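You operate a simulated robot arm through the tools that you are given. There is no shell and no other tool.

You are at the controls of a simulated robot arm. One attempt, no reset.

## Task
Take the tester off the air and couple the yellow hose on the ledge instead.
Fine: shut the tester valve, wait for its gauge to fall to 0, its blue coupling onto the ledge; open the hose valve last.
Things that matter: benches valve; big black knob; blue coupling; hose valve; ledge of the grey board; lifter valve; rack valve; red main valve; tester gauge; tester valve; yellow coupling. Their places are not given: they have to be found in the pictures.

Only the result counts: the job must be done as asked and must still hold three seconds after the hand-in. Knocking over, shifting, dropping, spilling or breaking anything else fails it.

## Robot
A 7-joint arm with a two-finger parallel gripper, fixed in place. Base frame: the origin is at the foot of the arm, x ahead of it, y to its left, z up; the work surface is at about z = 780. Units: mm, rad, N and s.
With the tool pointing down near the work surface it reaches from about 300 to 720 mm from the base axis. Its first joint turns from -2.897 to 2.897 rad. Payload 1.57 kg.
The tool frame sits at the grasp point between the pads (the TCP): z along the fingers, y along the line on which they close. The tips reach 30 mm beyond it. Largest opening 80 mm; finger width 17, thickness 12; the body of the gripper, 40 by 82 mm, starts 80 mm behind the TCP.
Orientation is told as [roll, pitch, yaw] about the base's x, y, z axes, in that order, counted from this pose: with the fingers straight down and closing along the base's y, the tool's x points along the base's -x, its y along +y and its z along -z.

## Interface
- The arm moves only by the tool move_arm. Its argument "deltas" is text: rows parted by semicolons, each of 7 numbers parted by spaces: the shift along the tool's x, y, z in cm, then the turn, a rotation vector about the tool's x, y, z in degrees, then the opening, from 0 (shut) to 1 (fully open). In form: x y z wx wy wz claw; .... A call has 1 to 20 rows; each row is the pose to reach, as a shift and turn from the pose commanded when the call began, along the tool's axes at that moment. A row lasts 0.2 s, in which the tool goes at most 50 mm and 0.15 rad; a call with a longer step from one row to the next is refused whole, and so is a gripper value outside its range. A pose out of reach is approached as far as the arm can. The call stops where the force on the tool passes 90 N (or 10 N more than at its start, if that is more) or the arm is blocked; 0.2 s more then pass. The fingers move at their own pace (about 72 mm/s each) and stop on an object; they squeeze with about 35 N. The grip force told is the motor's: it shows also when the fingers shut on nothing. Time passes only in rows, and 0.2 s behind the last, so rows that repeat a pose let the fingers close. The reply holds the time, the measured pose of the TCP, the force on the tool along the base axes, the opening and the grip force, in the units named above and with some noise, with the torque about the TCP (base axes, N m) and any sound that the robot's microphone picked up.
- Cameras (640 x 400 px; columns grow to the right, rows downward): "scene" is fixed at [401.1, -483, 1461.5]; the picture's right is [1.00, -0.05, 0.00], its down [-0.03, -0.58, -0.81] and it looks along [0.04, 0.81, -0.58] (base axes); focal length 360 px, centre (320, 200). "wrist" rides on the gripper at [72, -7, -122] in the tool frame; the picture's right is [0.09, 1.00, 0.00], its down [-0.84, 0.08, -0.54] and it looks along [-0.54, 0.05, 0.84] (tool axes); focal length 238 px, centre (320, 200).
- camera(camera): a new picture of that camera. The clock stands still meanwhile.
- move_column(by): slides the trunk up (or, below 0, down) by that many mm; the arm rides with it, the base frame stays. It gives what a move gives, with no picture.
- point_at(camera, pixels): for up to 12 pixels [column, row] of the newest picture of that camera ("zoom" is the newest enlarged one), the place [x, y, z] in the base frame of the surface seen there, good to about 2 mm, but the place of the scene camera against the robot may be out by one fixed shift of up to 25 mm in any direction. The clock stands still meanwhile.
- zoom(camera, box): a new picture of the part [left, top, right, bottom] of that camera's present view, enlarged. The clock stands still meanwhile.
- close_job(): hands the job in; it is judged then, once.

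Leave the gripper open and the arm clear of the work at the hand-in unless told otherwise.

The tools are called after "Emit:" as a command line: name --argument value ..., lists and objects as JSON in quotes. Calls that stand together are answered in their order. move_arm: Moves the arm, as the interface text tells. Its arguments: {"type":"object","properties":{"deltas":{"type":"string"}},"required":["deltas"]} The other tools are called the same way: move_column (by) slides the trunk up or down; camera (camera) takes a picture; point_at (camera, pixels) gives the place of the surface under pixels of a picture; zoom (camera, box) takes an enlarged picture of a part of a camera's view; close_job () hands the job in.

At the start:

```text
time_s: 0.0
ee_pos: [435.0, 277.8, 1162.2]
orientation: [0.001, -0.001, 0.002]
wrist_force: [0.5, -0.3, -0.1]
ft_torque: [0.01, -0.02, 0.02]
grip_width: 79.9
finger_force: 0.1
trunk travel left (down, up): [-275.0, 205.0]
```

scene: 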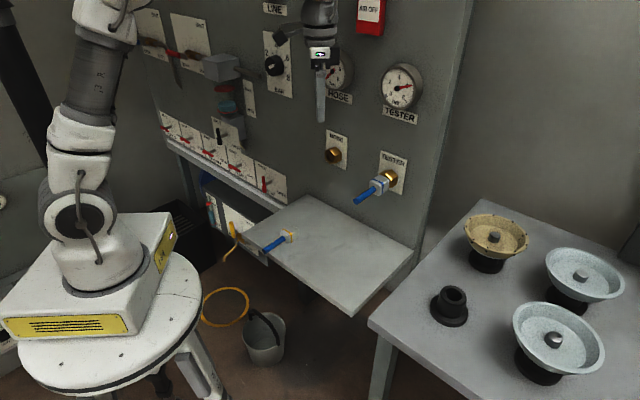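
wrist: 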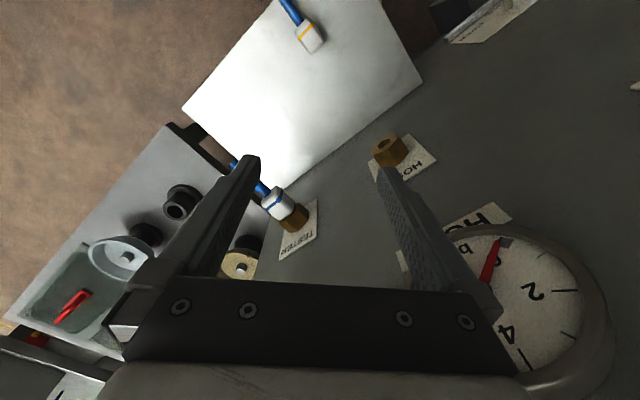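

I see a grey board with gauges, a row of small red-lever valves (about rows 120-190), a ledge with the yellow-marked coupling at (288,237), and the tester coupling at (382,183). I'll zoom in on the parts.

Emit:
zoom --camera "scene" --box '[140, 90, 300, 210]'

Emit:
zoom --camera "scene" --box '[300, 40, 440, 220]'

Emit:
zoom --camera "scene" --box '[130, 0, 310, 110]'

Emit:
zoom --camera "scene" --box '[180, 180, 340, 300]'

```text
3.33 times, centred on (220, 150) of scene
```

zoom: 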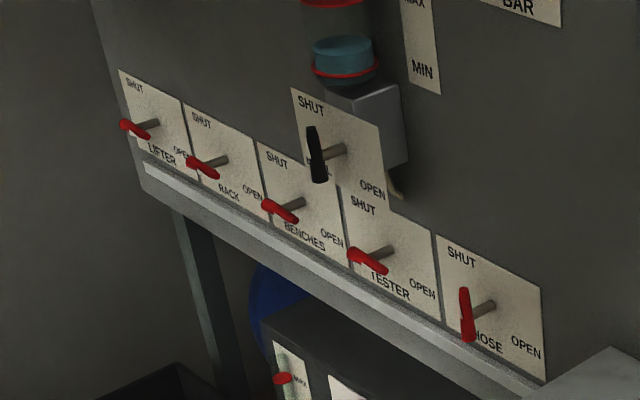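

```text
2.22 times, centred on (370, 130) of scene
```

zoom: 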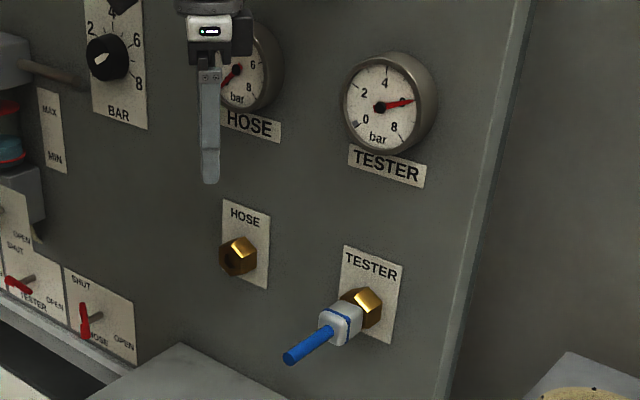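

```text
3.56 times, centred on (220, 55) of scene
```

zoom: 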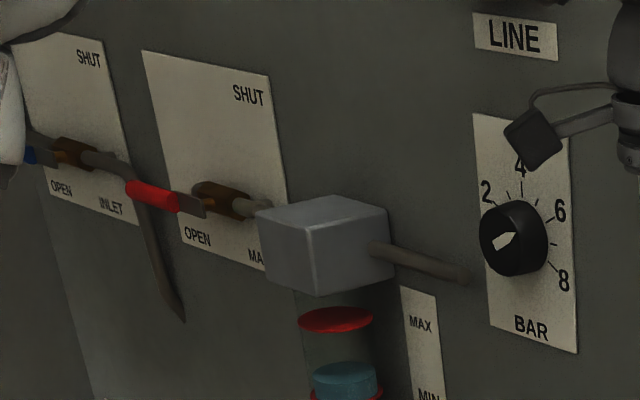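

```text
3.33 times, centred on (260, 240) of scene
```

zoom: 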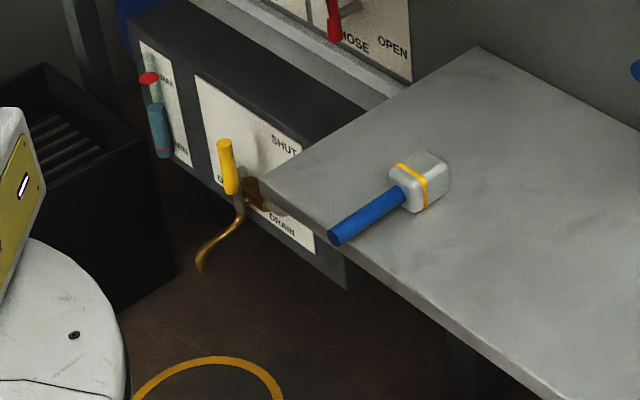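

I get places of the main parts with the scene camera: valve levers, couplings, sockets, ledge.

Emit:
camera --camera "scene"

Emit:
point_at --camera "scene" --pixels '[[237, 168], [250, 163], [265, 186], [288, 195], [333, 156], [380, 183], [391, 177], [288, 237], [270, 245], [340, 170], [402, 85], [370, 300]]'

Emit:
zoom --camera "scene" --box '[210, 140, 300, 200]'

```text
taken
```

scene: 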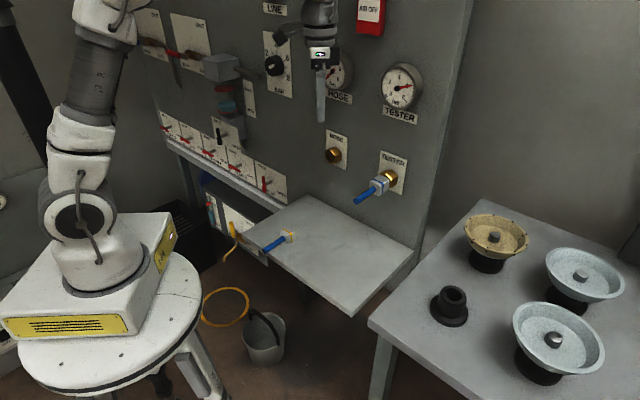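

```text
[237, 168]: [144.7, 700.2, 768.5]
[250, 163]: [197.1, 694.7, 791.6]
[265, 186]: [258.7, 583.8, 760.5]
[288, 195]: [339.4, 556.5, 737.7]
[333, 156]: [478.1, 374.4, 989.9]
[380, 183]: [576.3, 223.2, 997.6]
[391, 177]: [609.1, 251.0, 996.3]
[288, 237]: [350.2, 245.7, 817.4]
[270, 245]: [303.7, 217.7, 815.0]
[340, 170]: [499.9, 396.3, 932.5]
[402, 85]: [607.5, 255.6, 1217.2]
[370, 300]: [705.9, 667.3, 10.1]
```

```text
6.67 times, centred on (255, 170) of scene
```

zoom: 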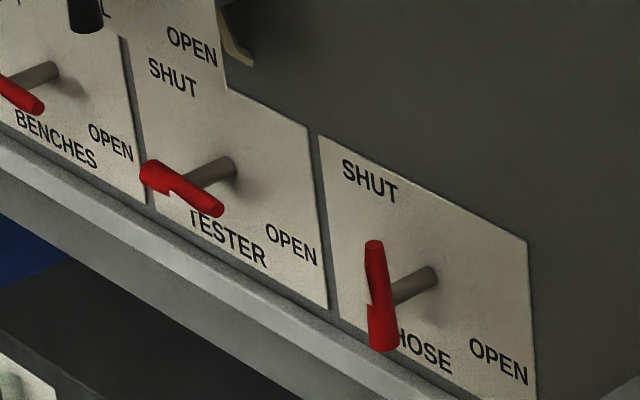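

The zoom shows tester lever lying horizontal (open) and hose lever vertical (shut). I point at stems and levers in this zoom.

Emit:
point_at --camera "zoom" --pixels '[[150, 178], [215, 205], [180, 190], [205, 175], [230, 165], [374, 250], [382, 340], [377, 295], [410, 287], [433, 275], [300, 220], [500, 330]]'

Emit:
point_at --camera "scene" --pixels '[[300, 120], [360, 150], [410, 200], [430, 60], [250, 130], [348, 150], [405, 175], [300, 200], [418, 248], [350, 316], [240, 238], [330, 250]]'

```text
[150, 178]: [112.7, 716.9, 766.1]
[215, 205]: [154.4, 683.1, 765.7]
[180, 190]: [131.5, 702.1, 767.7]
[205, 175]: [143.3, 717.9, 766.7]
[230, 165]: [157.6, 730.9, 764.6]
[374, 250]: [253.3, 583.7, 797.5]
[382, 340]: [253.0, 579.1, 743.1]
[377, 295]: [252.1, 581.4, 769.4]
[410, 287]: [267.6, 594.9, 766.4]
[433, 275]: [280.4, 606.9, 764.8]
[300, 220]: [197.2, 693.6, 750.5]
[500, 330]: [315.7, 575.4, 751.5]
```

```text
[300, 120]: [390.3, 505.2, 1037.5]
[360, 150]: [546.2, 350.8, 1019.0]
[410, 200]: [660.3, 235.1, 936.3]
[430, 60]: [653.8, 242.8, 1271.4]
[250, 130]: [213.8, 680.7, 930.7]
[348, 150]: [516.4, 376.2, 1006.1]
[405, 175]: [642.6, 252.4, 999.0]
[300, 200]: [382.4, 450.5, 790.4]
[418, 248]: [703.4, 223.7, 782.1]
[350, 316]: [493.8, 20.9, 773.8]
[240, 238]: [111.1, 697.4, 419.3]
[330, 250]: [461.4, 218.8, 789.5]
```

Board plane is about x+y=895 (45° heading). Next I zoom on the two couplings and the sockets for exact places.

Emit:
zoom --camera "scene" --box '[345, 140, 417, 212]'

Emit:
point_at --camera "scene" --pixels '[[267, 261], [310, 199], [349, 314], [414, 250], [110, 290], [340, 290], [300, 260], [230, 125], [222, 137], [217, 70], [240, 68], [236, 245]]'

```text
5.56 times, centred on (381, 176) of scene
```

zoom: 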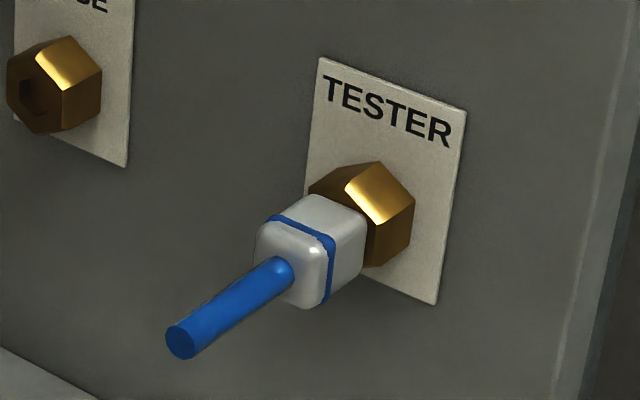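

```text
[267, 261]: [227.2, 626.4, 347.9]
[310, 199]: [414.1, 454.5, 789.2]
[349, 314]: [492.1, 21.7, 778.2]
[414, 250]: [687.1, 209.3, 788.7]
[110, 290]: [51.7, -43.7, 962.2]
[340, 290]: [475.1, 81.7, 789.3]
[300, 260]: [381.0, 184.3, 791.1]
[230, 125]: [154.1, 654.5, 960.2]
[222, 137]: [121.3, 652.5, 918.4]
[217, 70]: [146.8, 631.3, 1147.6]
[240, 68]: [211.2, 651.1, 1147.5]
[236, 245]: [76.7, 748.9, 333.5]
```

Emit:
point_at --camera "zoom" --pixels '[[180, 342], [225, 310], [280, 272], [300, 225], [275, 225], [340, 215], [310, 295], [345, 270], [370, 190], [340, 190], [40, 90], [70, 60]]'

Emit:
zoom --camera "scene" --box '[250, 210, 330, 270]'

Emit:
zoom --camera "scene" --box '[315, 45, 430, 130]'

```text
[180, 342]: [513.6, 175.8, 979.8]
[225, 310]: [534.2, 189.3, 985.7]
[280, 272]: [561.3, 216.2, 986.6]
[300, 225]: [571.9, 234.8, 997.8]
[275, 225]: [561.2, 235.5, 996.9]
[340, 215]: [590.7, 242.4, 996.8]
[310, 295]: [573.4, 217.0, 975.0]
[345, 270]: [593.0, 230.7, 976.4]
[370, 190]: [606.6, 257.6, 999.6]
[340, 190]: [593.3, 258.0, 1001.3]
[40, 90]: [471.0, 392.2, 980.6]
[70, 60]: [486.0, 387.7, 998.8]
```

```text
6.67 times, centred on (290, 240) of scene
```

zoom: 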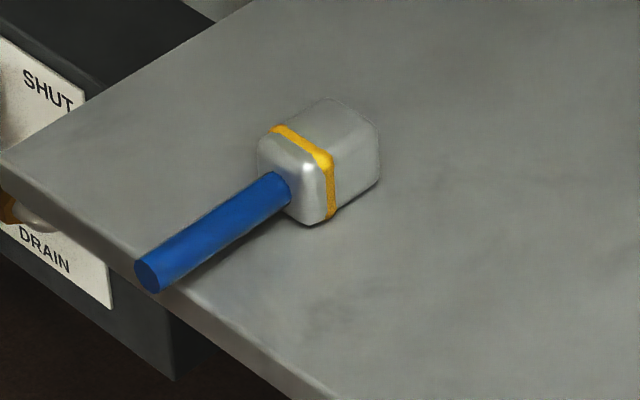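

```text
4.71 times, centred on (372, 88) of scene
```

zoom: 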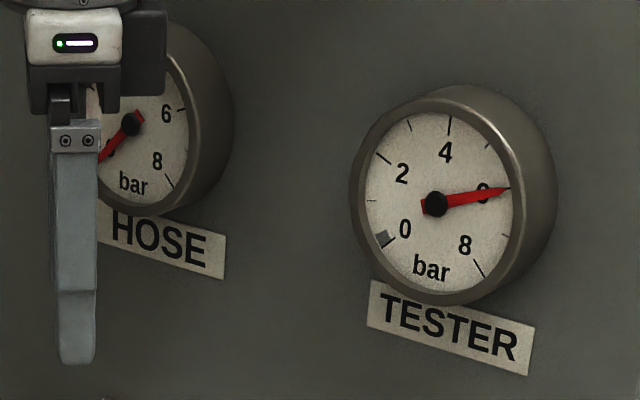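

Emit:
zoom --camera "scene" --box '[250, 210, 330, 270]'

Emit:
point_at --camera "zoom" --pixels '[[150, 275], [220, 225], [275, 187], [273, 130], [330, 165], [330, 105], [375, 130], [302, 147], [352, 118], [355, 185], [15, 150], [230, 310]]'

```text
6.67 times, centred on (290, 240) of scene
```

zoom: 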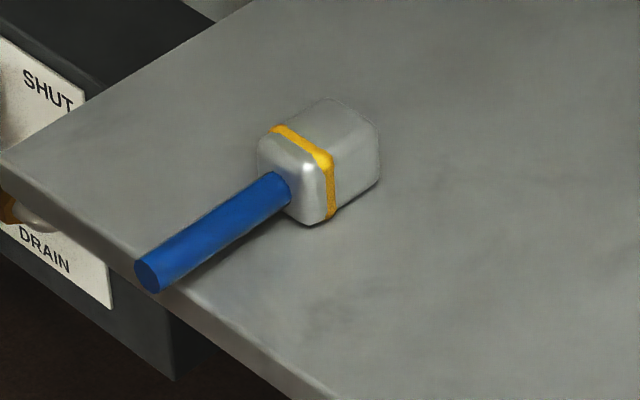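

```text
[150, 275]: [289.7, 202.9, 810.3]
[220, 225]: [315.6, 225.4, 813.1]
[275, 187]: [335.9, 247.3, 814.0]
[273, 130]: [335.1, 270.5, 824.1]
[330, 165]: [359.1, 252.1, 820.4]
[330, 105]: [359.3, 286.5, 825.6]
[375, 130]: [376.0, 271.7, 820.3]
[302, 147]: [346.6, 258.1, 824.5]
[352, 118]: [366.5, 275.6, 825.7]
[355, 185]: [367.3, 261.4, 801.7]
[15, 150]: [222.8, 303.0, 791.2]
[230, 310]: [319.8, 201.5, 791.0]
```

The tester gauge reads about 6 bar, hose gauge about 0. Coupling axes run along the 45° board normal. First I back the gripper away from the board and turn it 45° to face it.

Emit:
move_arm --deltas "2.3 0.9 0 0 0 -7.5 1; 4.6 1.8 0 0 0 -15 1; 6.9 2.7 0 0 0 -22.5 1; 9.2 3.6 0 0 0 -30 1; 11.5 4.5 0 0 0 -37.5 1; 13.5 5.2 0 0 0 -45 1"

Emit:
camera --camera "wrist"

```text
time_s: 1.4
ee_pos: [300.6, 328.0, 1164.9]
orientation: [0.0, 0.0, 0.787]
wrist_force: [-0.3, 0.4, 0.2]
ft_torque: [-0.02, 0.01, -0.01]
grip_width: 79.9
finger_force: 0.0
trunk travel left (down, up): [-275.0, 205.0]
```

```text
taken
```

wrist: 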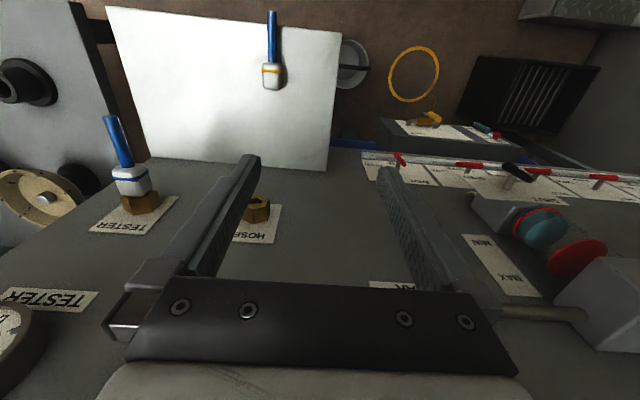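

The wrist camera now shows both couplings (272,72), (130,180), hose nut (257,208) and the valve levers. I read their places with this camera.

Emit:
point_at --camera "wrist" --pixels '[[272, 15], [272, 40], [271, 69], [271, 82], [108, 120], [124, 160], [131, 181], [140, 202], [257, 212], [400, 160], [468, 165], [605, 177]]'

Emit:
zoom --camera "wrist" --box '[360, 130, 640, 260]'

Emit:
zoom --camera "wrist" --box '[80, 90, 300, 250]'

```text
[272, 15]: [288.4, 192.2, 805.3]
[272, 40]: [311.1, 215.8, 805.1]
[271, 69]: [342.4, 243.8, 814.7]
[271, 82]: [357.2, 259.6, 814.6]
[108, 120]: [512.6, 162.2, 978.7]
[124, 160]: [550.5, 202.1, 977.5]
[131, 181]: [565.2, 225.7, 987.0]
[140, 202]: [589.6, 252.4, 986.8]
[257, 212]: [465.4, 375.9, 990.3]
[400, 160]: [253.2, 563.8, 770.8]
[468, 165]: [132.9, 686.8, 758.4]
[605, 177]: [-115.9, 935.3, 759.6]
```

```text
2.29 times, centred on (500, 195) of wrist
```

zoom: 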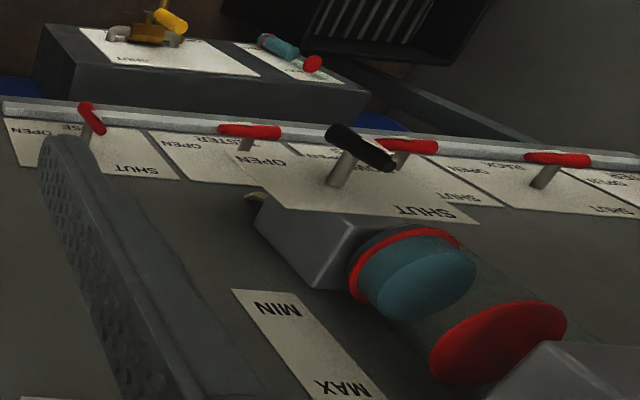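

```text
2.50 times, centred on (190, 170) of wrist
```

zoom: 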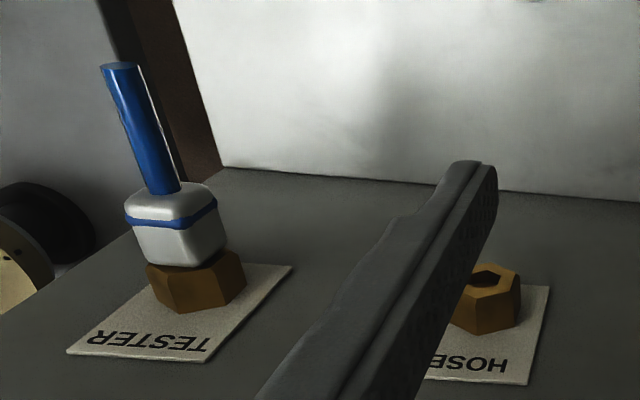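

The wrist camera shows the scene camera is shifted by about (+1,+15,+10) mm; I'll trust the wrist one. The path below the hand (ledge at z≈781) is free, so I lower the trunk 200 mm.

Emit:
move_column --by -200

```text
time_s: 3.6
ee_pos: [301.2, 328.6, 964.3]
orientation: [0.0, 0.0, 0.785]
wrist_force: [-0.1, 0.2, 0.6]
ft_torque: [0.02, 0.01, 0.01]
grip_width: 80.0
finger_force: 0.1
trunk travel left (down, up): [-75.0, 405.0]
```

Before swinging left I check the height of the dark cabinet and drain handle below the valves, with a fresh picture.

Emit:
camera --camera "scene"

Emit:
point_at --camera "scene" --pixels '[[215, 180], [236, 228], [245, 200], [265, 215], [190, 210], [209, 203], [218, 137], [222, 65]]'

Emit:
camera --camera "wrist"

```text
taken
```

scene: 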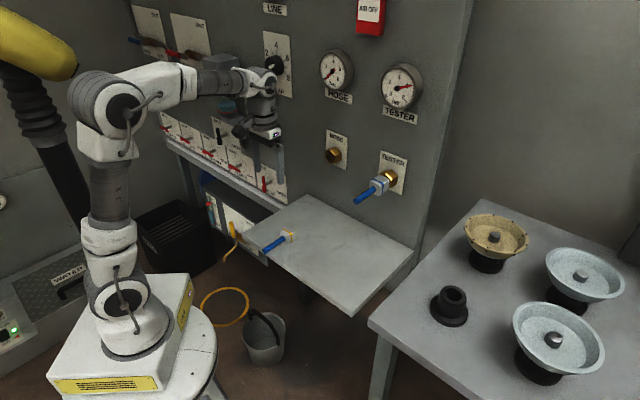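

```text
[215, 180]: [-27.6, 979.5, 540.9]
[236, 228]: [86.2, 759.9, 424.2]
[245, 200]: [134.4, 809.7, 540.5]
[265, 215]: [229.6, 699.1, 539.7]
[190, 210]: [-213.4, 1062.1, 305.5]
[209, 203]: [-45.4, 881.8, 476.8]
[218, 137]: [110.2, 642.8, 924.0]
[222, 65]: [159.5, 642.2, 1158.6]
```

```text
taken
```

wrist: 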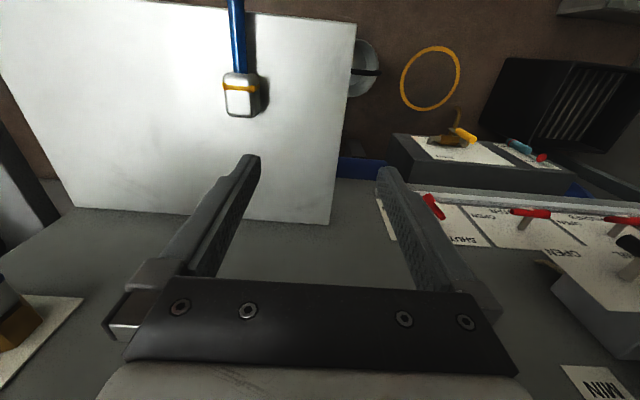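

The cabinet top is at z≈530, well below. Now I swing left to in front of the tester valve while pitching the tool to horizontal.

Emit:
move_arm --deltas "0 3.1 1.7 0 -7.5 0 1; 0 6.2 3.4 0 -15 0 1; 0 9.3 5.2 0 -22.5 0 1; 0 12.4 6.9 0 -30 0 1; 0 15.5 8.6 0 -37.5 0 1; 0 18.7 10.4 0 -45 0 1; 0 21.8 12.1 0 -52.5 0 1; 0 24.9 13.8 0 -60 0 1; 0 28.0 15.5 0 -67.5 0 1; 0 31.1 17.2 0 -75 0 1; 0 34.2 19 0 -82.5 0 1; 0 37.3 20.7 0 -90 0 1; 0 37.3 20.7 0 -90 0 1"

Emit:
camera --camera "wrist"

Emit:
camera --camera "scene"

```text
time_s: 6.4
ee_pos: [35.4, 592.9, 758.8]
orientation: [2.935, -1.568, -2.15]
wrist_force: [0.8, 0.4, 0.2]
ft_torque: [0.03, -0.01, -0.01]
grip_width: 80.0
finger_force: 0.0
trunk travel left (down, up): [-75.0, 405.0]
```

```text
taken
```

wrist: 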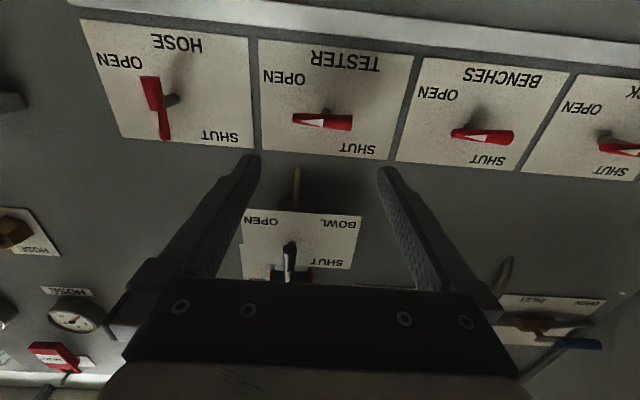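

```text
taken
```

scene: 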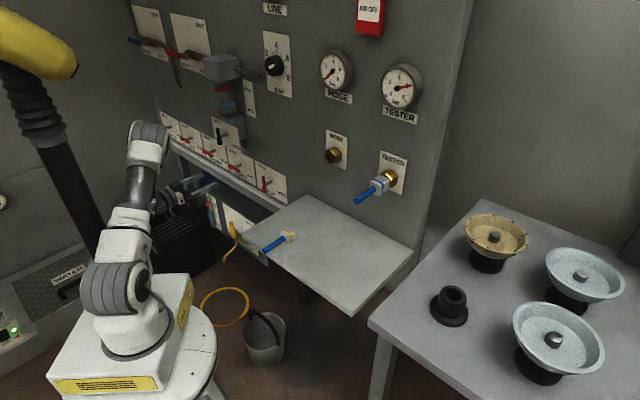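

The lever pointer (white wedge) points to the right = OPEN for tester, up = SHUT for hose. I zoom for exact lever position.

Emit:
zoom --camera "wrist" --box '[80, 20, 420, 180]'

Emit:
point_at --camera "wrist" --pixels '[[296, 119], [322, 121], [348, 123], [326, 110], [330, 80], [300, 145], [155, 80], [164, 136], [160, 103], [172, 98], [200, 60], [288, 262]]'

```text
1.88 times, centred on (250, 100) of wrist
```

zoom: 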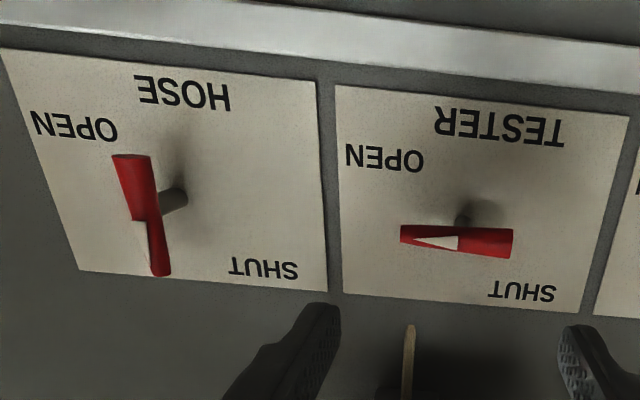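

```text
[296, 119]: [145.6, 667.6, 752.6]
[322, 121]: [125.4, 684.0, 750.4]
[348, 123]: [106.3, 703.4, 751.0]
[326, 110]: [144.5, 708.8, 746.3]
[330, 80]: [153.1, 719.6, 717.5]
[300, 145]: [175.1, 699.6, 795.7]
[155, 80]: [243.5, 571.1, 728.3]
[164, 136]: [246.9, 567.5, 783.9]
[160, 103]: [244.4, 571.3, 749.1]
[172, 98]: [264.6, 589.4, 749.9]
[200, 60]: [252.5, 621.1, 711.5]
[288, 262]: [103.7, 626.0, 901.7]
```

I check the rail below the plates (picture top) and rotate the tool +90° about its axis with a half-opened gripper, so the fingers will straddle the horizontal tester lever.

Emit:
point_at --camera "wrist" --pixels '[[330, 20], [330, 40], [330, 8], [200, 15]]'

Emit:
move_arm --deltas "0 0 0 0 0 8 0.8; 0 0 0 0 0 16 0.6; 0 0 0 0 0 24 0.5; 0 0 0 0 0 32 0.5; 0 0 0 0 0 40 0.5; 0 0 0 0 0 48 0.5; 0 0 0 0 0 56 0.5; 0 0 0 0 0 64 0.5; 0 0 0 0 0 72 0.5; 0 0 0 0 0 80 0.5; 0 0 0 0 0 88 0.5; 0 0 0 0 0 90 0.5; 0 0 0 0 0 90 0.5"

Emit:
camera --camera "wrist"

```text
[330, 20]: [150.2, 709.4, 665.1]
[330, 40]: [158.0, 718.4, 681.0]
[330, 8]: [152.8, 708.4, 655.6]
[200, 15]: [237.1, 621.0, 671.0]
```

```text
time_s: 9.2
ee_pos: [56.3, 608.0, 953.4]
orientation: [1.445, -0.115, -0.764]
wrist_force: [-0.3, 0.2, -0.2]
ft_torque: [0.04, 0.02, -0.07]
grip_width: 39.9
finger_force: 0.0
out of reach, approached as far as the arm can: row 6, 7, 8, 9, 10, 11, 12, 13
trunk travel left (down, up): [-75.0, 405.0]
```

```text
taken
```

wrist: 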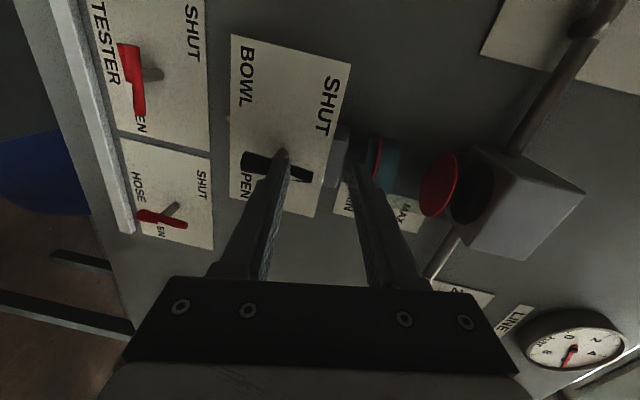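

The arm could not hold that roll down there and rose to z≈953 in front of the BOWL valve without touching it. I'll back straight away from the board a little and read how the pose responds.

Emit:
move_arm --deltas "0 0 -3 0 0 0 0.5; 0 0 -6 0 0 0 0.5"

```text
time_s: 9.8
ee_pos: [44.9, 612.0, 965.9]
orientation: [1.444, -0.116, -0.76]
wrist_force: [-0.7, 0.6, 0.1]
ft_torque: [-0.02, -0.02, 0.03]
grip_width: 39.9
finger_force: 0.0
out of reach, approached as far as the arm can: row 1, 2
trunk travel left (down, up): [-75.0, 405.0]
```

Commands are counted from the unreachable target, so I unroll back step by step while staying 6 cm further from the board.

Emit:
move_arm --deltas "0 0 0 0 0 -8 0.5; 0 0 0 0 0 -16 0.5; 0 0 0 0 0 -24 0.5; 0 0 0 0 0 -32 0.5; 0 0 0 0 0 -40 0.5; 0 0 0 0 0 -48 0.5; 0 0 0 0 0 -56 0.4; 0 0 0 0 0 -64 0.3; 0 0 0 0 0 -72 0.2; 0 0 0 0 0 -80 0; 0 0 0 0 0 -88 0; 0 0 0 0 0 -90 0; 0 0 0 0 0 -90 0"

Emit:
camera --camera "wrist"

```text
time_s: 12.6
ee_pos: [45.5, 610.7, 969.3]
orientation: [-0.751, -1.4, 1.551]
wrist_force: [0.8, -0.3, -0.5]
ft_torque: [0.01, 0.01, 0.0]
grip_width: 0.0
finger_force: 21.3
trunk travel left (down, up): [-75.0, 405.0]
```

```text
taken
```

wrist: 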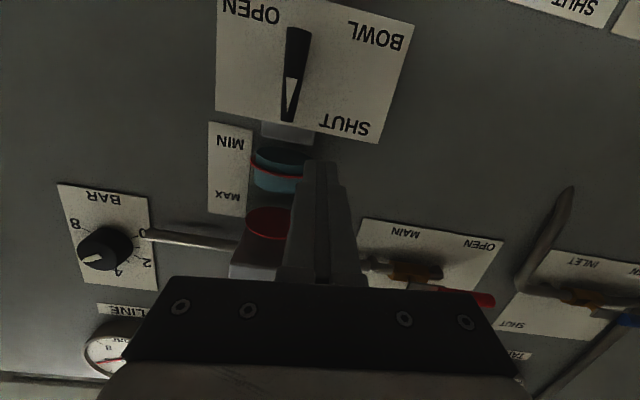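

The arm is now at z≈969, tool again at zero roll with ~7° tilt. Gripping with roll is out of reach, so I'll push the lever end with the closed fingers as a peg. I first back off, then descend to z≈728 and level the tool.

Emit:
move_arm --deltas "0.29 0.05 -2.38 0 0 0 0; 4.29 0.12 -1.88 0 0 0 0; 8.29 0.19 -1.39 0.2 -1.5 1.4 0; 12.3 0.26 -0.9 0.4 -3 2.8 0; 16.3 0.33 -0.4 0.6 -4.5 4.2 0; 20.3 0.4 0.1 0.8 -6 5.6 0; 24.3 0.47 0.59 0.9 -7 6.7 0; 24.3 0.47 0.59 0.9 -7 6.7 0"

Emit:
camera --camera "wrist"

```text
time_s: 14.4
ee_pos: [42.5, 576.0, 728.0]
orientation: [0.525, -1.569, 0.258]
wrist_force: [-0.1, -0.6, -0.7]
ft_torque: [0.01, 0.02, -0.02]
grip_width: 0.2
finger_force: 21.5
trunk travel left (down, up): [-75.0, 405.0]
```

```text
taken
```

wrist: 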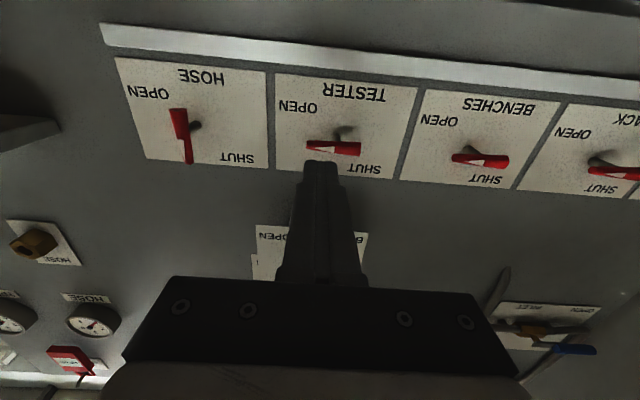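

Tool is level at (42.5, 576, 728), peg under the right (pointer) end of the tester lever. I advance 12.8 cm toward the board.

Emit:
move_arm --deltas "0 0 4.3 0 0 0 0; 0 0 8.6 0 0 0 0; 0 0 12.0 0 0 0 0; 0 0 12.8 0 0 0 0; 0 0 12.8 0 0 0 0"

Emit:
camera --camera "wrist"

Emit:
zoom --camera "scene" --box '[160, 110, 320, 230]'

```text
time_s: 15.6
ee_pos: [136.5, 662.6, 727.9]
orientation: [-0.089, -1.569, 0.872]
wrist_force: [-0.6, -0.1, -0.7]
ft_torque: [-0.02, -0.03, 0.02]
grip_width: 0.2
finger_force: 20.9
trunk travel left (down, up): [-75.0, 405.0]
```

```text
taken
```

wrist: 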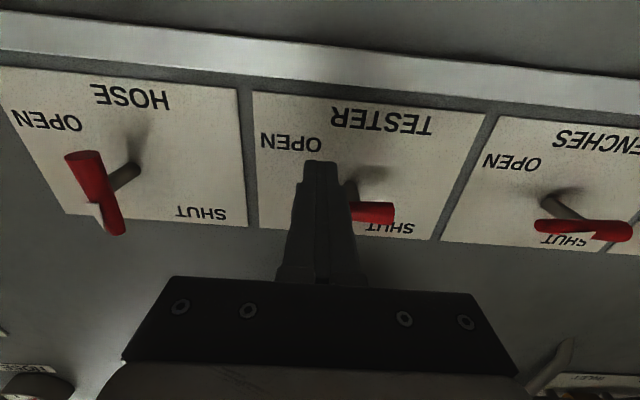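

```text
3.33 times, centred on (240, 170) of scene
```

zoom: 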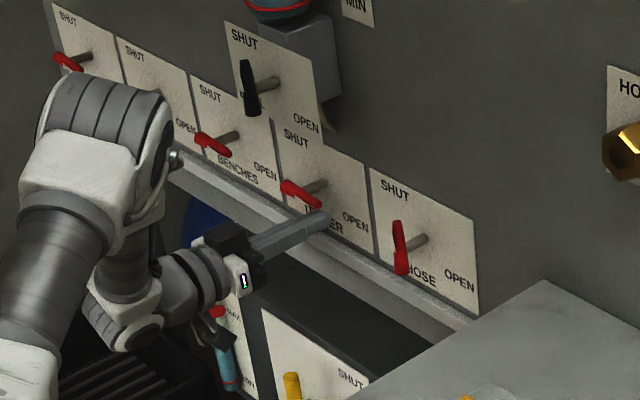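

The peg is under the right end of the lever. Now I push it up 40 mm and then a little left so the lever ends upright (SHUT).

Emit:
move_arm --deltas "-1 0 0 0 0 0 0; -2 0 0 0 0 0 0; -3 0 0 0 0 0 0; -4 0 0 0 0 0 0; -4 0.4 0 0 0 0 0; -4 0.8 0 0 0 0 0; -4 1.1 0 0 0 0 0"

Emit:
camera --camera "wrist"

Emit:
zoom --camera "scene" --box '[160, 110, 320, 230]'

```text
time_s: 17.2
ee_pos: [129.4, 670.4, 768.7]
orientation: [-1.291, -1.569, 2.067]
wrist_force: [6.8, -42.4, 5.7]
ft_torque: [0.06, -0.08, -0.25]
grip_width: 0.0
finger_force: 21.6
trunk travel left (down, up): [-75.0, 405.0]
```

```text
taken
```

wrist: 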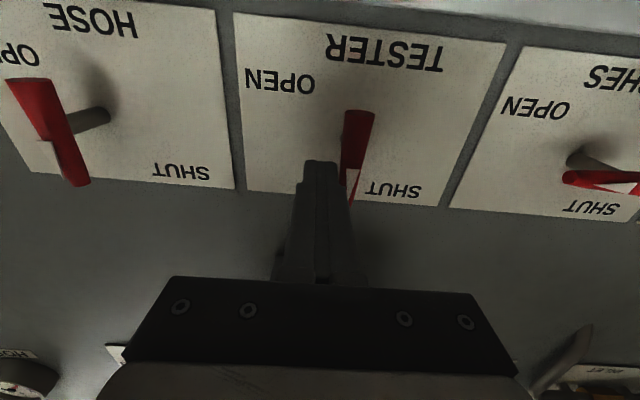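

```text
3.33 times, centred on (240, 170) of scene
```

zoom: 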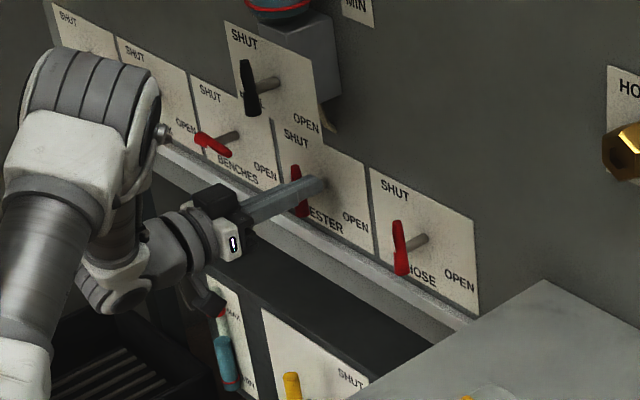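

The tester lever is upright with its white pointer at SHUT, and a 42 N reaction shows the stop. I ease off to the right, then withdraw from the board.

Emit:
move_arm --deltas "0 -0.7 0 0 0 0 0; 0 -1.6 0 0 0 0 0; 0 -1.8 -4 0 0 0 0; 0 -1.8 -8 0 0 0 0; 0 -1.8 -12 0 0 0 0; 0 -1.8 -14 0 0 0 0"

Emit:
camera --camera "wrist"

Emit:
zoom --camera "scene" --box '[300, 40, 430, 130]'

Emit:
zoom --camera "scene" --box '[160, 110, 320, 230]'

```text
time_s: 18.6
ee_pos: [42.6, 564.4, 770.2]
orientation: [0.323, -1.567, 0.461]
wrist_force: [0.3, 0.3, -0.3]
ft_torque: [0.0, -0.02, 0.0]
grip_width: 0.0
finger_force: 21.3
trunk travel left (down, up): [-75.0, 405.0]
```

```text
taken
```

wrist: 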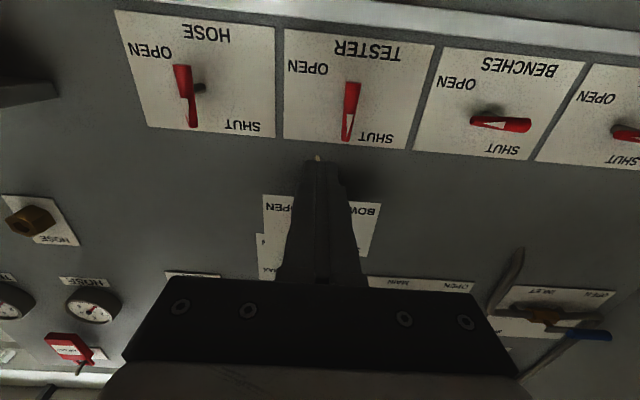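

```text
4.44 times, centred on (365, 85) of scene
```

zoom: 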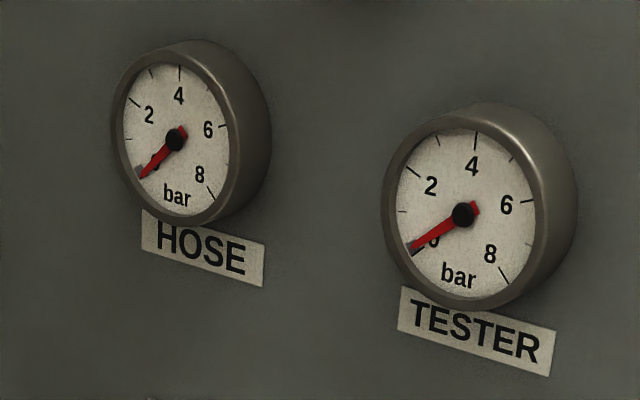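

```text
3.33 times, centred on (240, 170) of scene
```

zoom: 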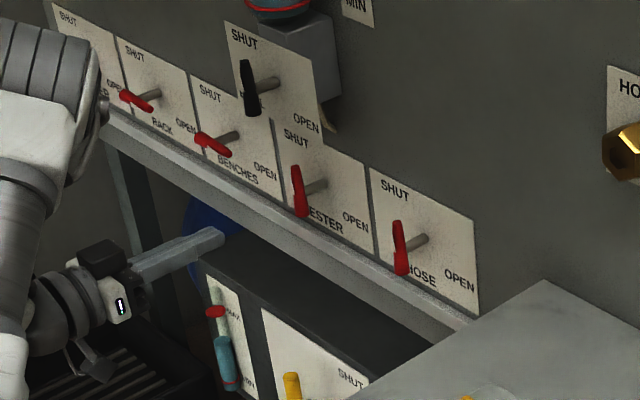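

The tester gauge now reads practically 0 and the lever stays at SHUT. I raise the trunk 150 mm before swinging right towards the tester coupling.

Emit:
move_column --by 150

Emit:
move_arm --deltas "-0.9 -4.1 0.3 0 7.5 0 0; -1.7 -8.2 0.6 0 15 0 0; -2.6 -12.2 0.9 0 22.5 0 0; -3.5 -16.3 1.2 0 30 0 0.2; -4.3 -20.4 1.5 0 37.5 0 0.4; -5.2 -24.5 1.8 0 45 0 0.6; -6.1 -28.6 2 0 45 0 0.8; -6.9 -32.6 2 0 45 0 1; -7.8 -36.7 2 0 45 0 1; -8.7 -40.8 2 0 45 0 1; -9.5 -44.9 2 0 45 0 1; -10.4 -49 2 0 45 0 1; -11.3 -53 2 0 45 0 1; -12.1 -57.1 2 0 45 0 1; -13 -61.2 2 0 45 0 1; -13 -61.2 2 0 45 0 1"

Emit:
camera --camera "wrist"

Emit:
camera --camera "scene"

```text
time_s: 20.3
ee_pos: [42.4, 563.4, 919.5]
orientation: [0.049, -1.569, 0.736]
wrist_force: [0.5, -0.9, -0.6]
ft_torque: [-0.01, 0.0, -0.01]
grip_width: 0.0
finger_force: 21.5
trunk travel left (down, up): [-225.0, 255.0]
```

```text
time_s: 23.7
ee_pos: [491.7, 143.0, 1045.8]
orientation: [0.001, -0.783, 0.783]
wrist_force: [-0.1, 0.2, -0.8]
ft_torque: [0.04, 0.02, -0.02]
grip_width: 80.1
finger_force: 0.0
trunk travel left (down, up): [-225.0, 255.0]
```

```text
taken
```

wrist: 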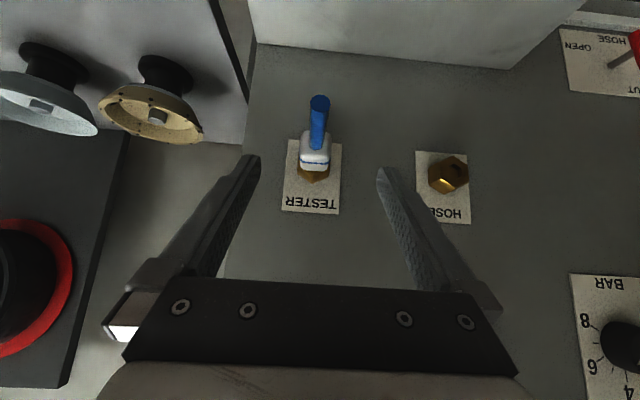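

```text
taken
```

scene: 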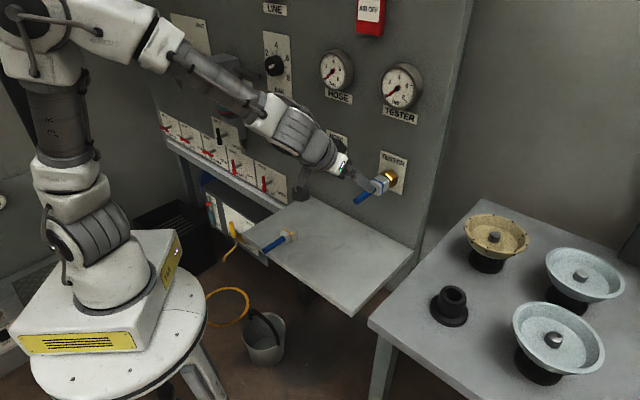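

Well placed: the blue coupling lies between the fingers in view at (315,150). I zoom and read points, and re-check the gauges.

Emit:
zoom --camera "wrist" --box '[270, 80, 370, 220]'

Emit:
point_at --camera "wrist" --pixels '[[319, 103], [317, 115], [316, 130], [315, 140], [303, 160], [315, 162], [328, 163], [314, 175], [447, 175], [432, 200], [300, 200], [330, 200]]'

Emit:
zoom --camera "scene" --box '[315, 45, 430, 130]'

Emit:
zoom --camera "wrist" --box '[400, 130, 500, 240]'

```text
2.86 times, centred on (320, 150) of wrist
```

zoom: 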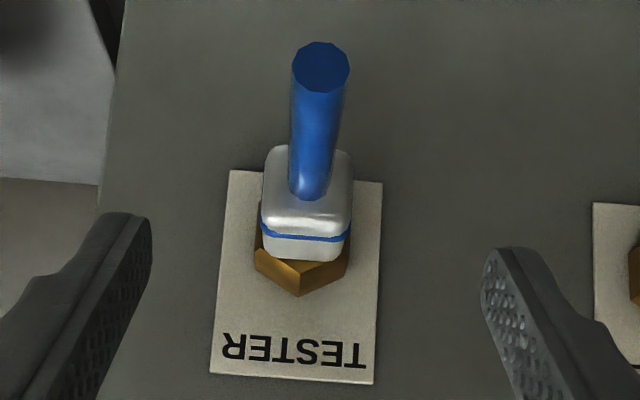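

```text
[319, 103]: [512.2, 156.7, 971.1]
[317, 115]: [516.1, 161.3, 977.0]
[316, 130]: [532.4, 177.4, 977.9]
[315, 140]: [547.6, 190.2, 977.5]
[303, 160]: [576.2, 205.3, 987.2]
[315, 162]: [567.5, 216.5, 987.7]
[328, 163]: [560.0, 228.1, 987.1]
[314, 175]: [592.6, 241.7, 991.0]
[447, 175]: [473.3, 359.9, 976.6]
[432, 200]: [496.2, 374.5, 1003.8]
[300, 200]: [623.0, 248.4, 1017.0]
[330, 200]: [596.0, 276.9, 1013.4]
```

```text
4.71 times, centred on (372, 88) of scene
```

zoom: 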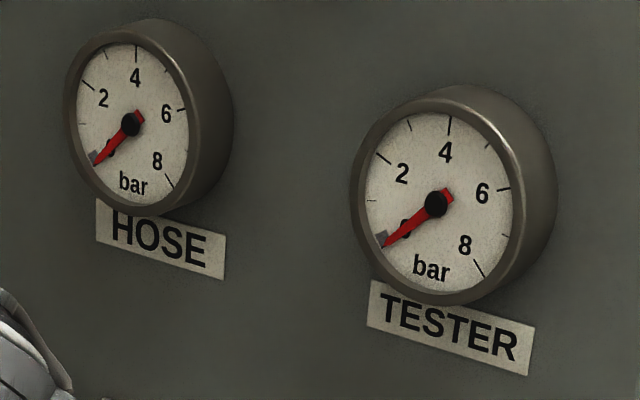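

```text
3.64 times, centred on (450, 185) of wrist
```

zoom: 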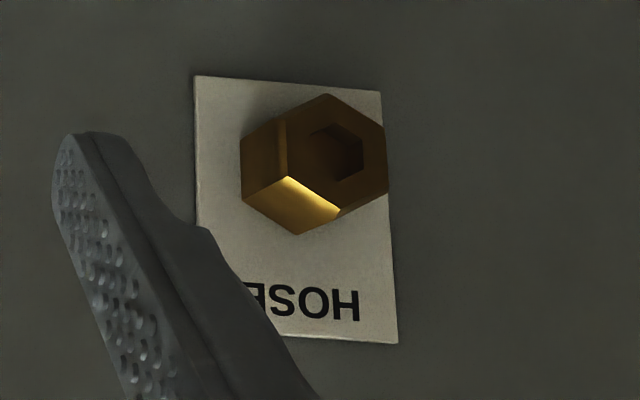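

Tester gauge is at 0. Blue coupling axis: s≈250 along the board, z≈970, centre about 57 mm off the board. I approach along the 45° tool axis with open fingers, stopping short first for a check.

Emit:
move_arm --deltas "-2.55 -0.34 2 0 0 0 1; -2.55 -0.34 5 0 0 0 1; -2.55 -0.34 7.5 0 0 0 1; -2.55 -0.34 7.5 0 0 0 1"

Emit:
camera --camera "wrist"

Emit:
zoom --camera "scene" --box '[330, 130, 430, 220]'

```text
time_s: 24.7
ee_pos: [542.7, 191.4, 1011.5]
orientation: [0.0, -0.784, 0.784]
wrist_force: [0.6, 0.0, -0.1]
ft_torque: [0.0, 0.01, -0.02]
grip_width: 79.9
finger_force: 0.1
trunk travel left (down, up): [-225.0, 255.0]
```

```text
taken
```

wrist: 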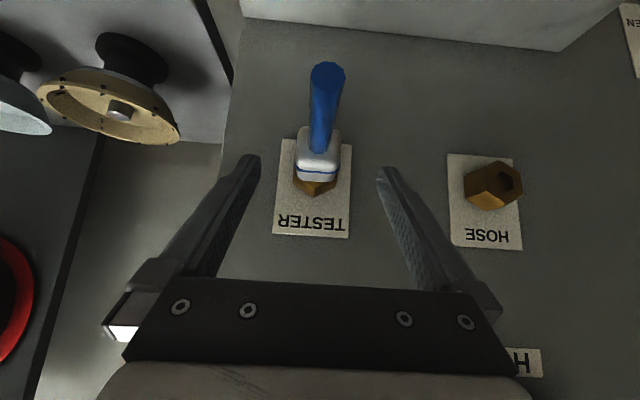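

```text
4.44 times, centred on (380, 175) of scene
```

zoom: 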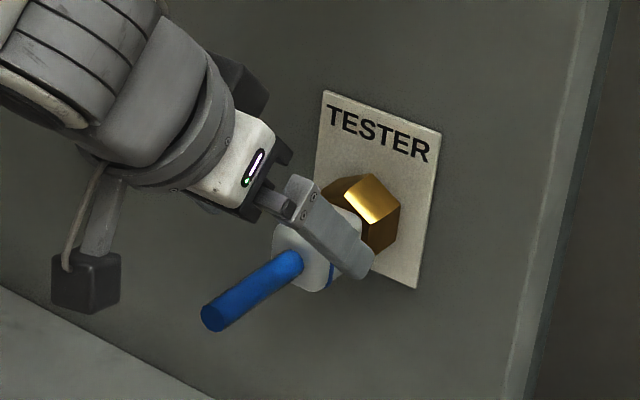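

Aligned. I take exact coupling points again from this closer view.

Emit:
zoom --camera "wrist" --box '[270, 60, 370, 210]'

Emit:
point_at --camera "zoom" --pixels '[[330, 30], [330, 100], [280, 260], [318, 268], [352, 262], [280, 287], [318, 295], [350, 290], [310, 320], [345, 310], [270, 240], [355, 235]]'

Emit:
point_at --camera "wrist" --pixels '[[480, 180], [510, 178], [512, 190], [500, 165], [495, 205], [482, 195]]'

```text
2.67 times, centred on (320, 135) of wrist
```

zoom: 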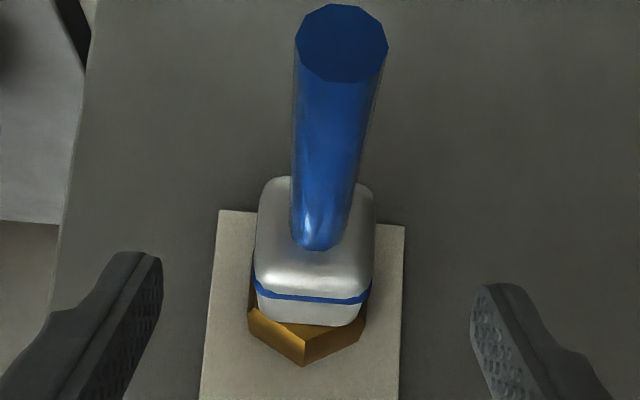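

```text
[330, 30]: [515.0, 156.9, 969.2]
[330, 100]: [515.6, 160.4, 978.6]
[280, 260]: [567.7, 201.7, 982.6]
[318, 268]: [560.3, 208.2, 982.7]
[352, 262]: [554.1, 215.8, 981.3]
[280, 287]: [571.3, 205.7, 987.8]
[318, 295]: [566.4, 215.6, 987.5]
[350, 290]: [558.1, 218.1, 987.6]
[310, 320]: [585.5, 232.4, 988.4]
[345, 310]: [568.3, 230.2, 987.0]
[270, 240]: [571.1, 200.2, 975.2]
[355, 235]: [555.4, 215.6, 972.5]
```

```text
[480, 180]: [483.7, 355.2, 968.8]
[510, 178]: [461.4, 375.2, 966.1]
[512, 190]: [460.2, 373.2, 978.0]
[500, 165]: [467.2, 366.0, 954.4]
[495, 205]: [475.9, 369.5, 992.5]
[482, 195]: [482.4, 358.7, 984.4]
```

Coupling centre p≈560, s≈249.5, top z≈987.5. I move 3.9 cm along the tool axis and close the fingers on it.

Emit:
move_arm --deltas "0 -0.11 2 0 0 0 1; 0 -0.11 3.9 0 0 0 1; 0 -0.11 3.9 0 0 0 1; 0 -0.11 3.9 0 0 0 0.4; 0 -0.11 3.9 0 0 0 0.2; 0 -0.11 3.9 0 0 0 0.2; 0 -0.11 3.9 0 0 0 0.2"

Emit:
zoom --camera "scene" --box '[330, 130, 430, 220]'

Emit:
camera --camera "wrist"

```text
time_s: 26.3
ee_pos: [564.1, 211.7, 986.5]
orientation: [0.0, -0.785, 0.783]
wrist_force: [5.9, -1.9, -0.4]
ft_torque: [-0.12, -0.16, -0.2]
grip_width: 33.2
finger_force: 34.8
trunk travel left (down, up): [-225.0, 255.0]
```

```text
4.44 times, centred on (380, 175) of scene
```

zoom: 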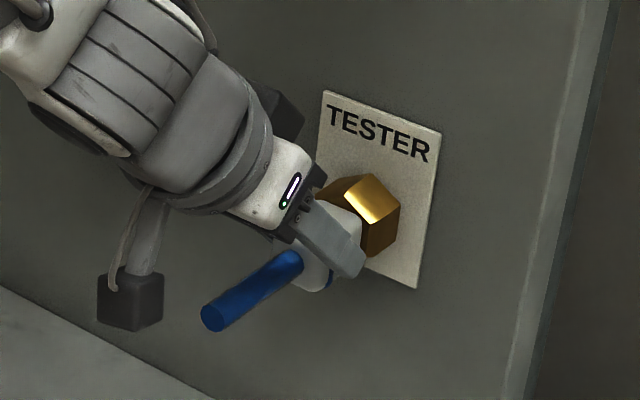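

```text
taken
```

wrist: 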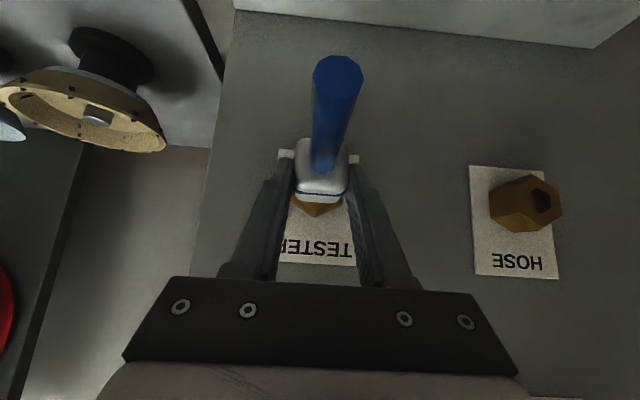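

Held at 33 mm width with 35 N. Now I pull straight out from the board (tool +x, −z) in small steps.

Emit:
move_arm --deltas "0.5 0 -0.5 0 0 0 0.2; 1 0 -1 0 0 0 0.2; 1.8 0 -1.8 0 0 0 0.2; 2.6 0 -2.6 0 0 0 0.2; 4 0 -4 0 0 0 0.2"

Emit:
camera --camera "wrist"

Emit:
zoom --camera "scene" --box '[310, 130, 430, 230]'

```text
time_s: 27.5
ee_pos: [521.9, 171.6, 988.8]
orientation: [0.0, -0.781, 0.784]
wrist_force: [-0.5, 0.0, 0.5]
ft_torque: [-0.02, 0.01, -0.01]
grip_width: 33.1
finger_force: 34.9
trunk travel left (down, up): [-225.0, 255.0]
heard: snap
```

```text
taken
```

wrist: 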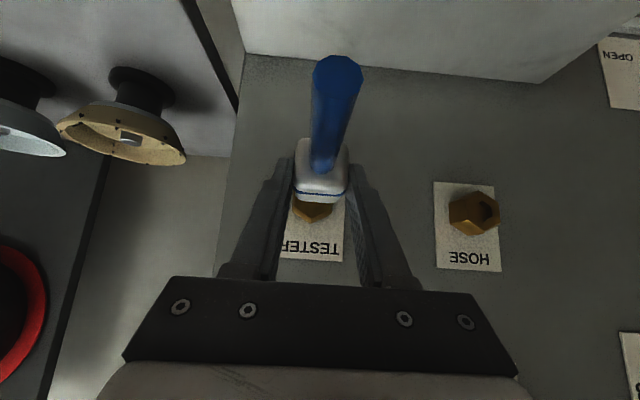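

```text
4.00 times, centred on (370, 180) of scene
```

zoom: 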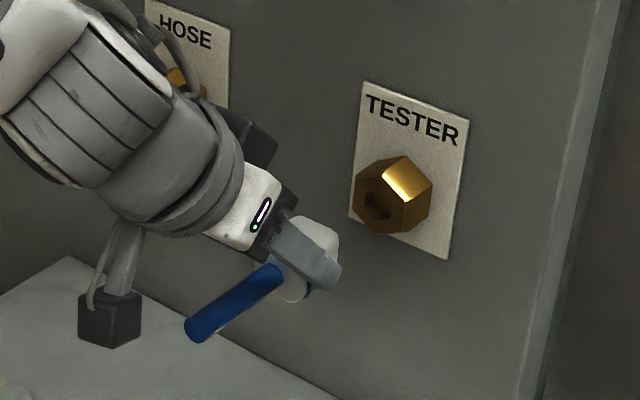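

A snap was heard: the blue coupling is free in the gripper and the tester nut is empty. I measure the ledge surface below.

Emit:
point_at --camera "wrist" --pixels '[[280, 30], [400, 30], [480, 50], [300, 5], [560, 20], [460, 210], [487, 212], [470, 232]]'

Emit:
move_column --by -140

Emit:
camera --camera "wrist"

Emit:
camera --camera "scene"

```text
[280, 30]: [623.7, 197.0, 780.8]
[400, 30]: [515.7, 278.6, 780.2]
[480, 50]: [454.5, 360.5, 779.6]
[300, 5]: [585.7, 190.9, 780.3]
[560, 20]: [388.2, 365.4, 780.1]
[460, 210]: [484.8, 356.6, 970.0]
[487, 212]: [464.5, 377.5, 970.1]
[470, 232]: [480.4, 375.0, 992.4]
```

```text
time_s: 29.2
ee_pos: [521.2, 171.7, 848.8]
orientation: [-0.001, -0.782, 0.785]
wrist_force: [-0.5, 0.3, 0.3]
ft_torque: [-0.06, 0.01, -0.01]
grip_width: 33.1
finger_force: 34.4
trunk travel left (down, up): [-85.0, 395.0]
```

```text
taken
```

wrist: 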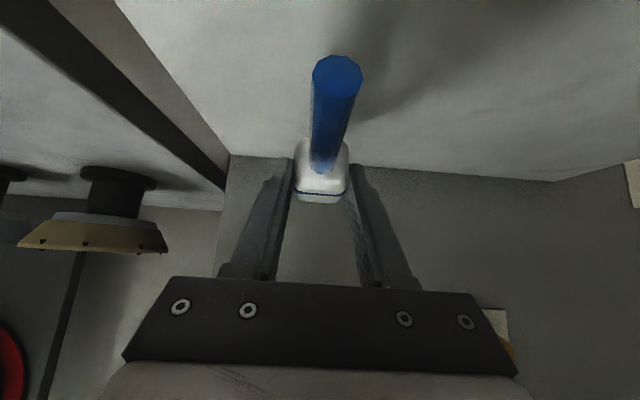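

```text
taken
```

scene: 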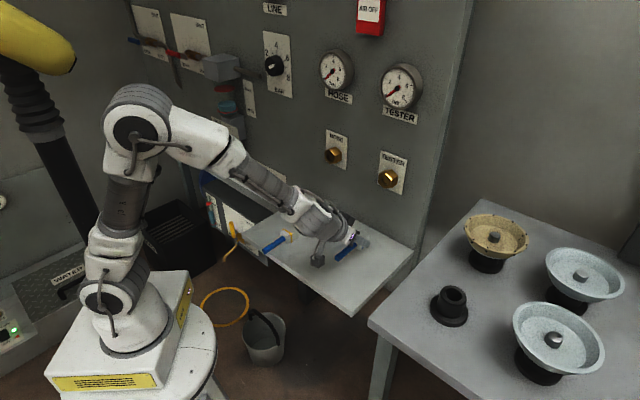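

Ledge is z=780.2; the coupling bottom is about 35 mm above it. I lower it gently.

Emit:
move_arm --deltas "0.707 0 0.707 0 0 0 0.2; 1.414 0 1.414 0 0 0 0.2; 2.12 0 2.12 0 0 0 0.2; 2.33 0 2.33 0 0 0 0.2; 2.33 0 2.33 0 0 0 0.2"

Emit:
zoom --camera "scene" --box '[290, 190, 420, 290]'

```text
time_s: 30.4
ee_pos: [521.6, 170.2, 815.2]
orientation: [0.0, -0.782, 0.782]
wrist_force: [-0.5, -0.1, 0.1]
ft_torque: [0.0, 0.02, 0.03]
grip_width: 33.3
finger_force: 34.6
trunk travel left (down, up): [-85.0, 395.0]
```

```text
4.00 times, centred on (355, 240) of scene
```

zoom: 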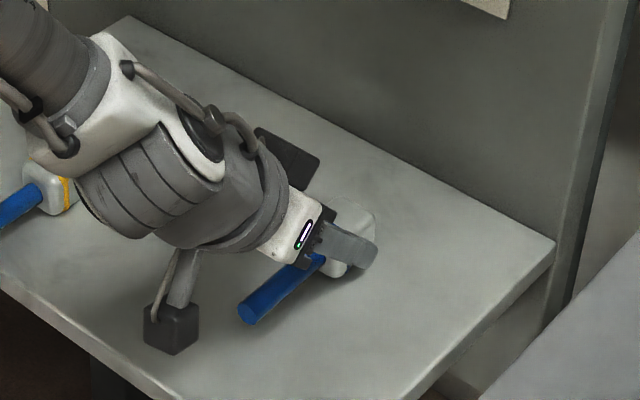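

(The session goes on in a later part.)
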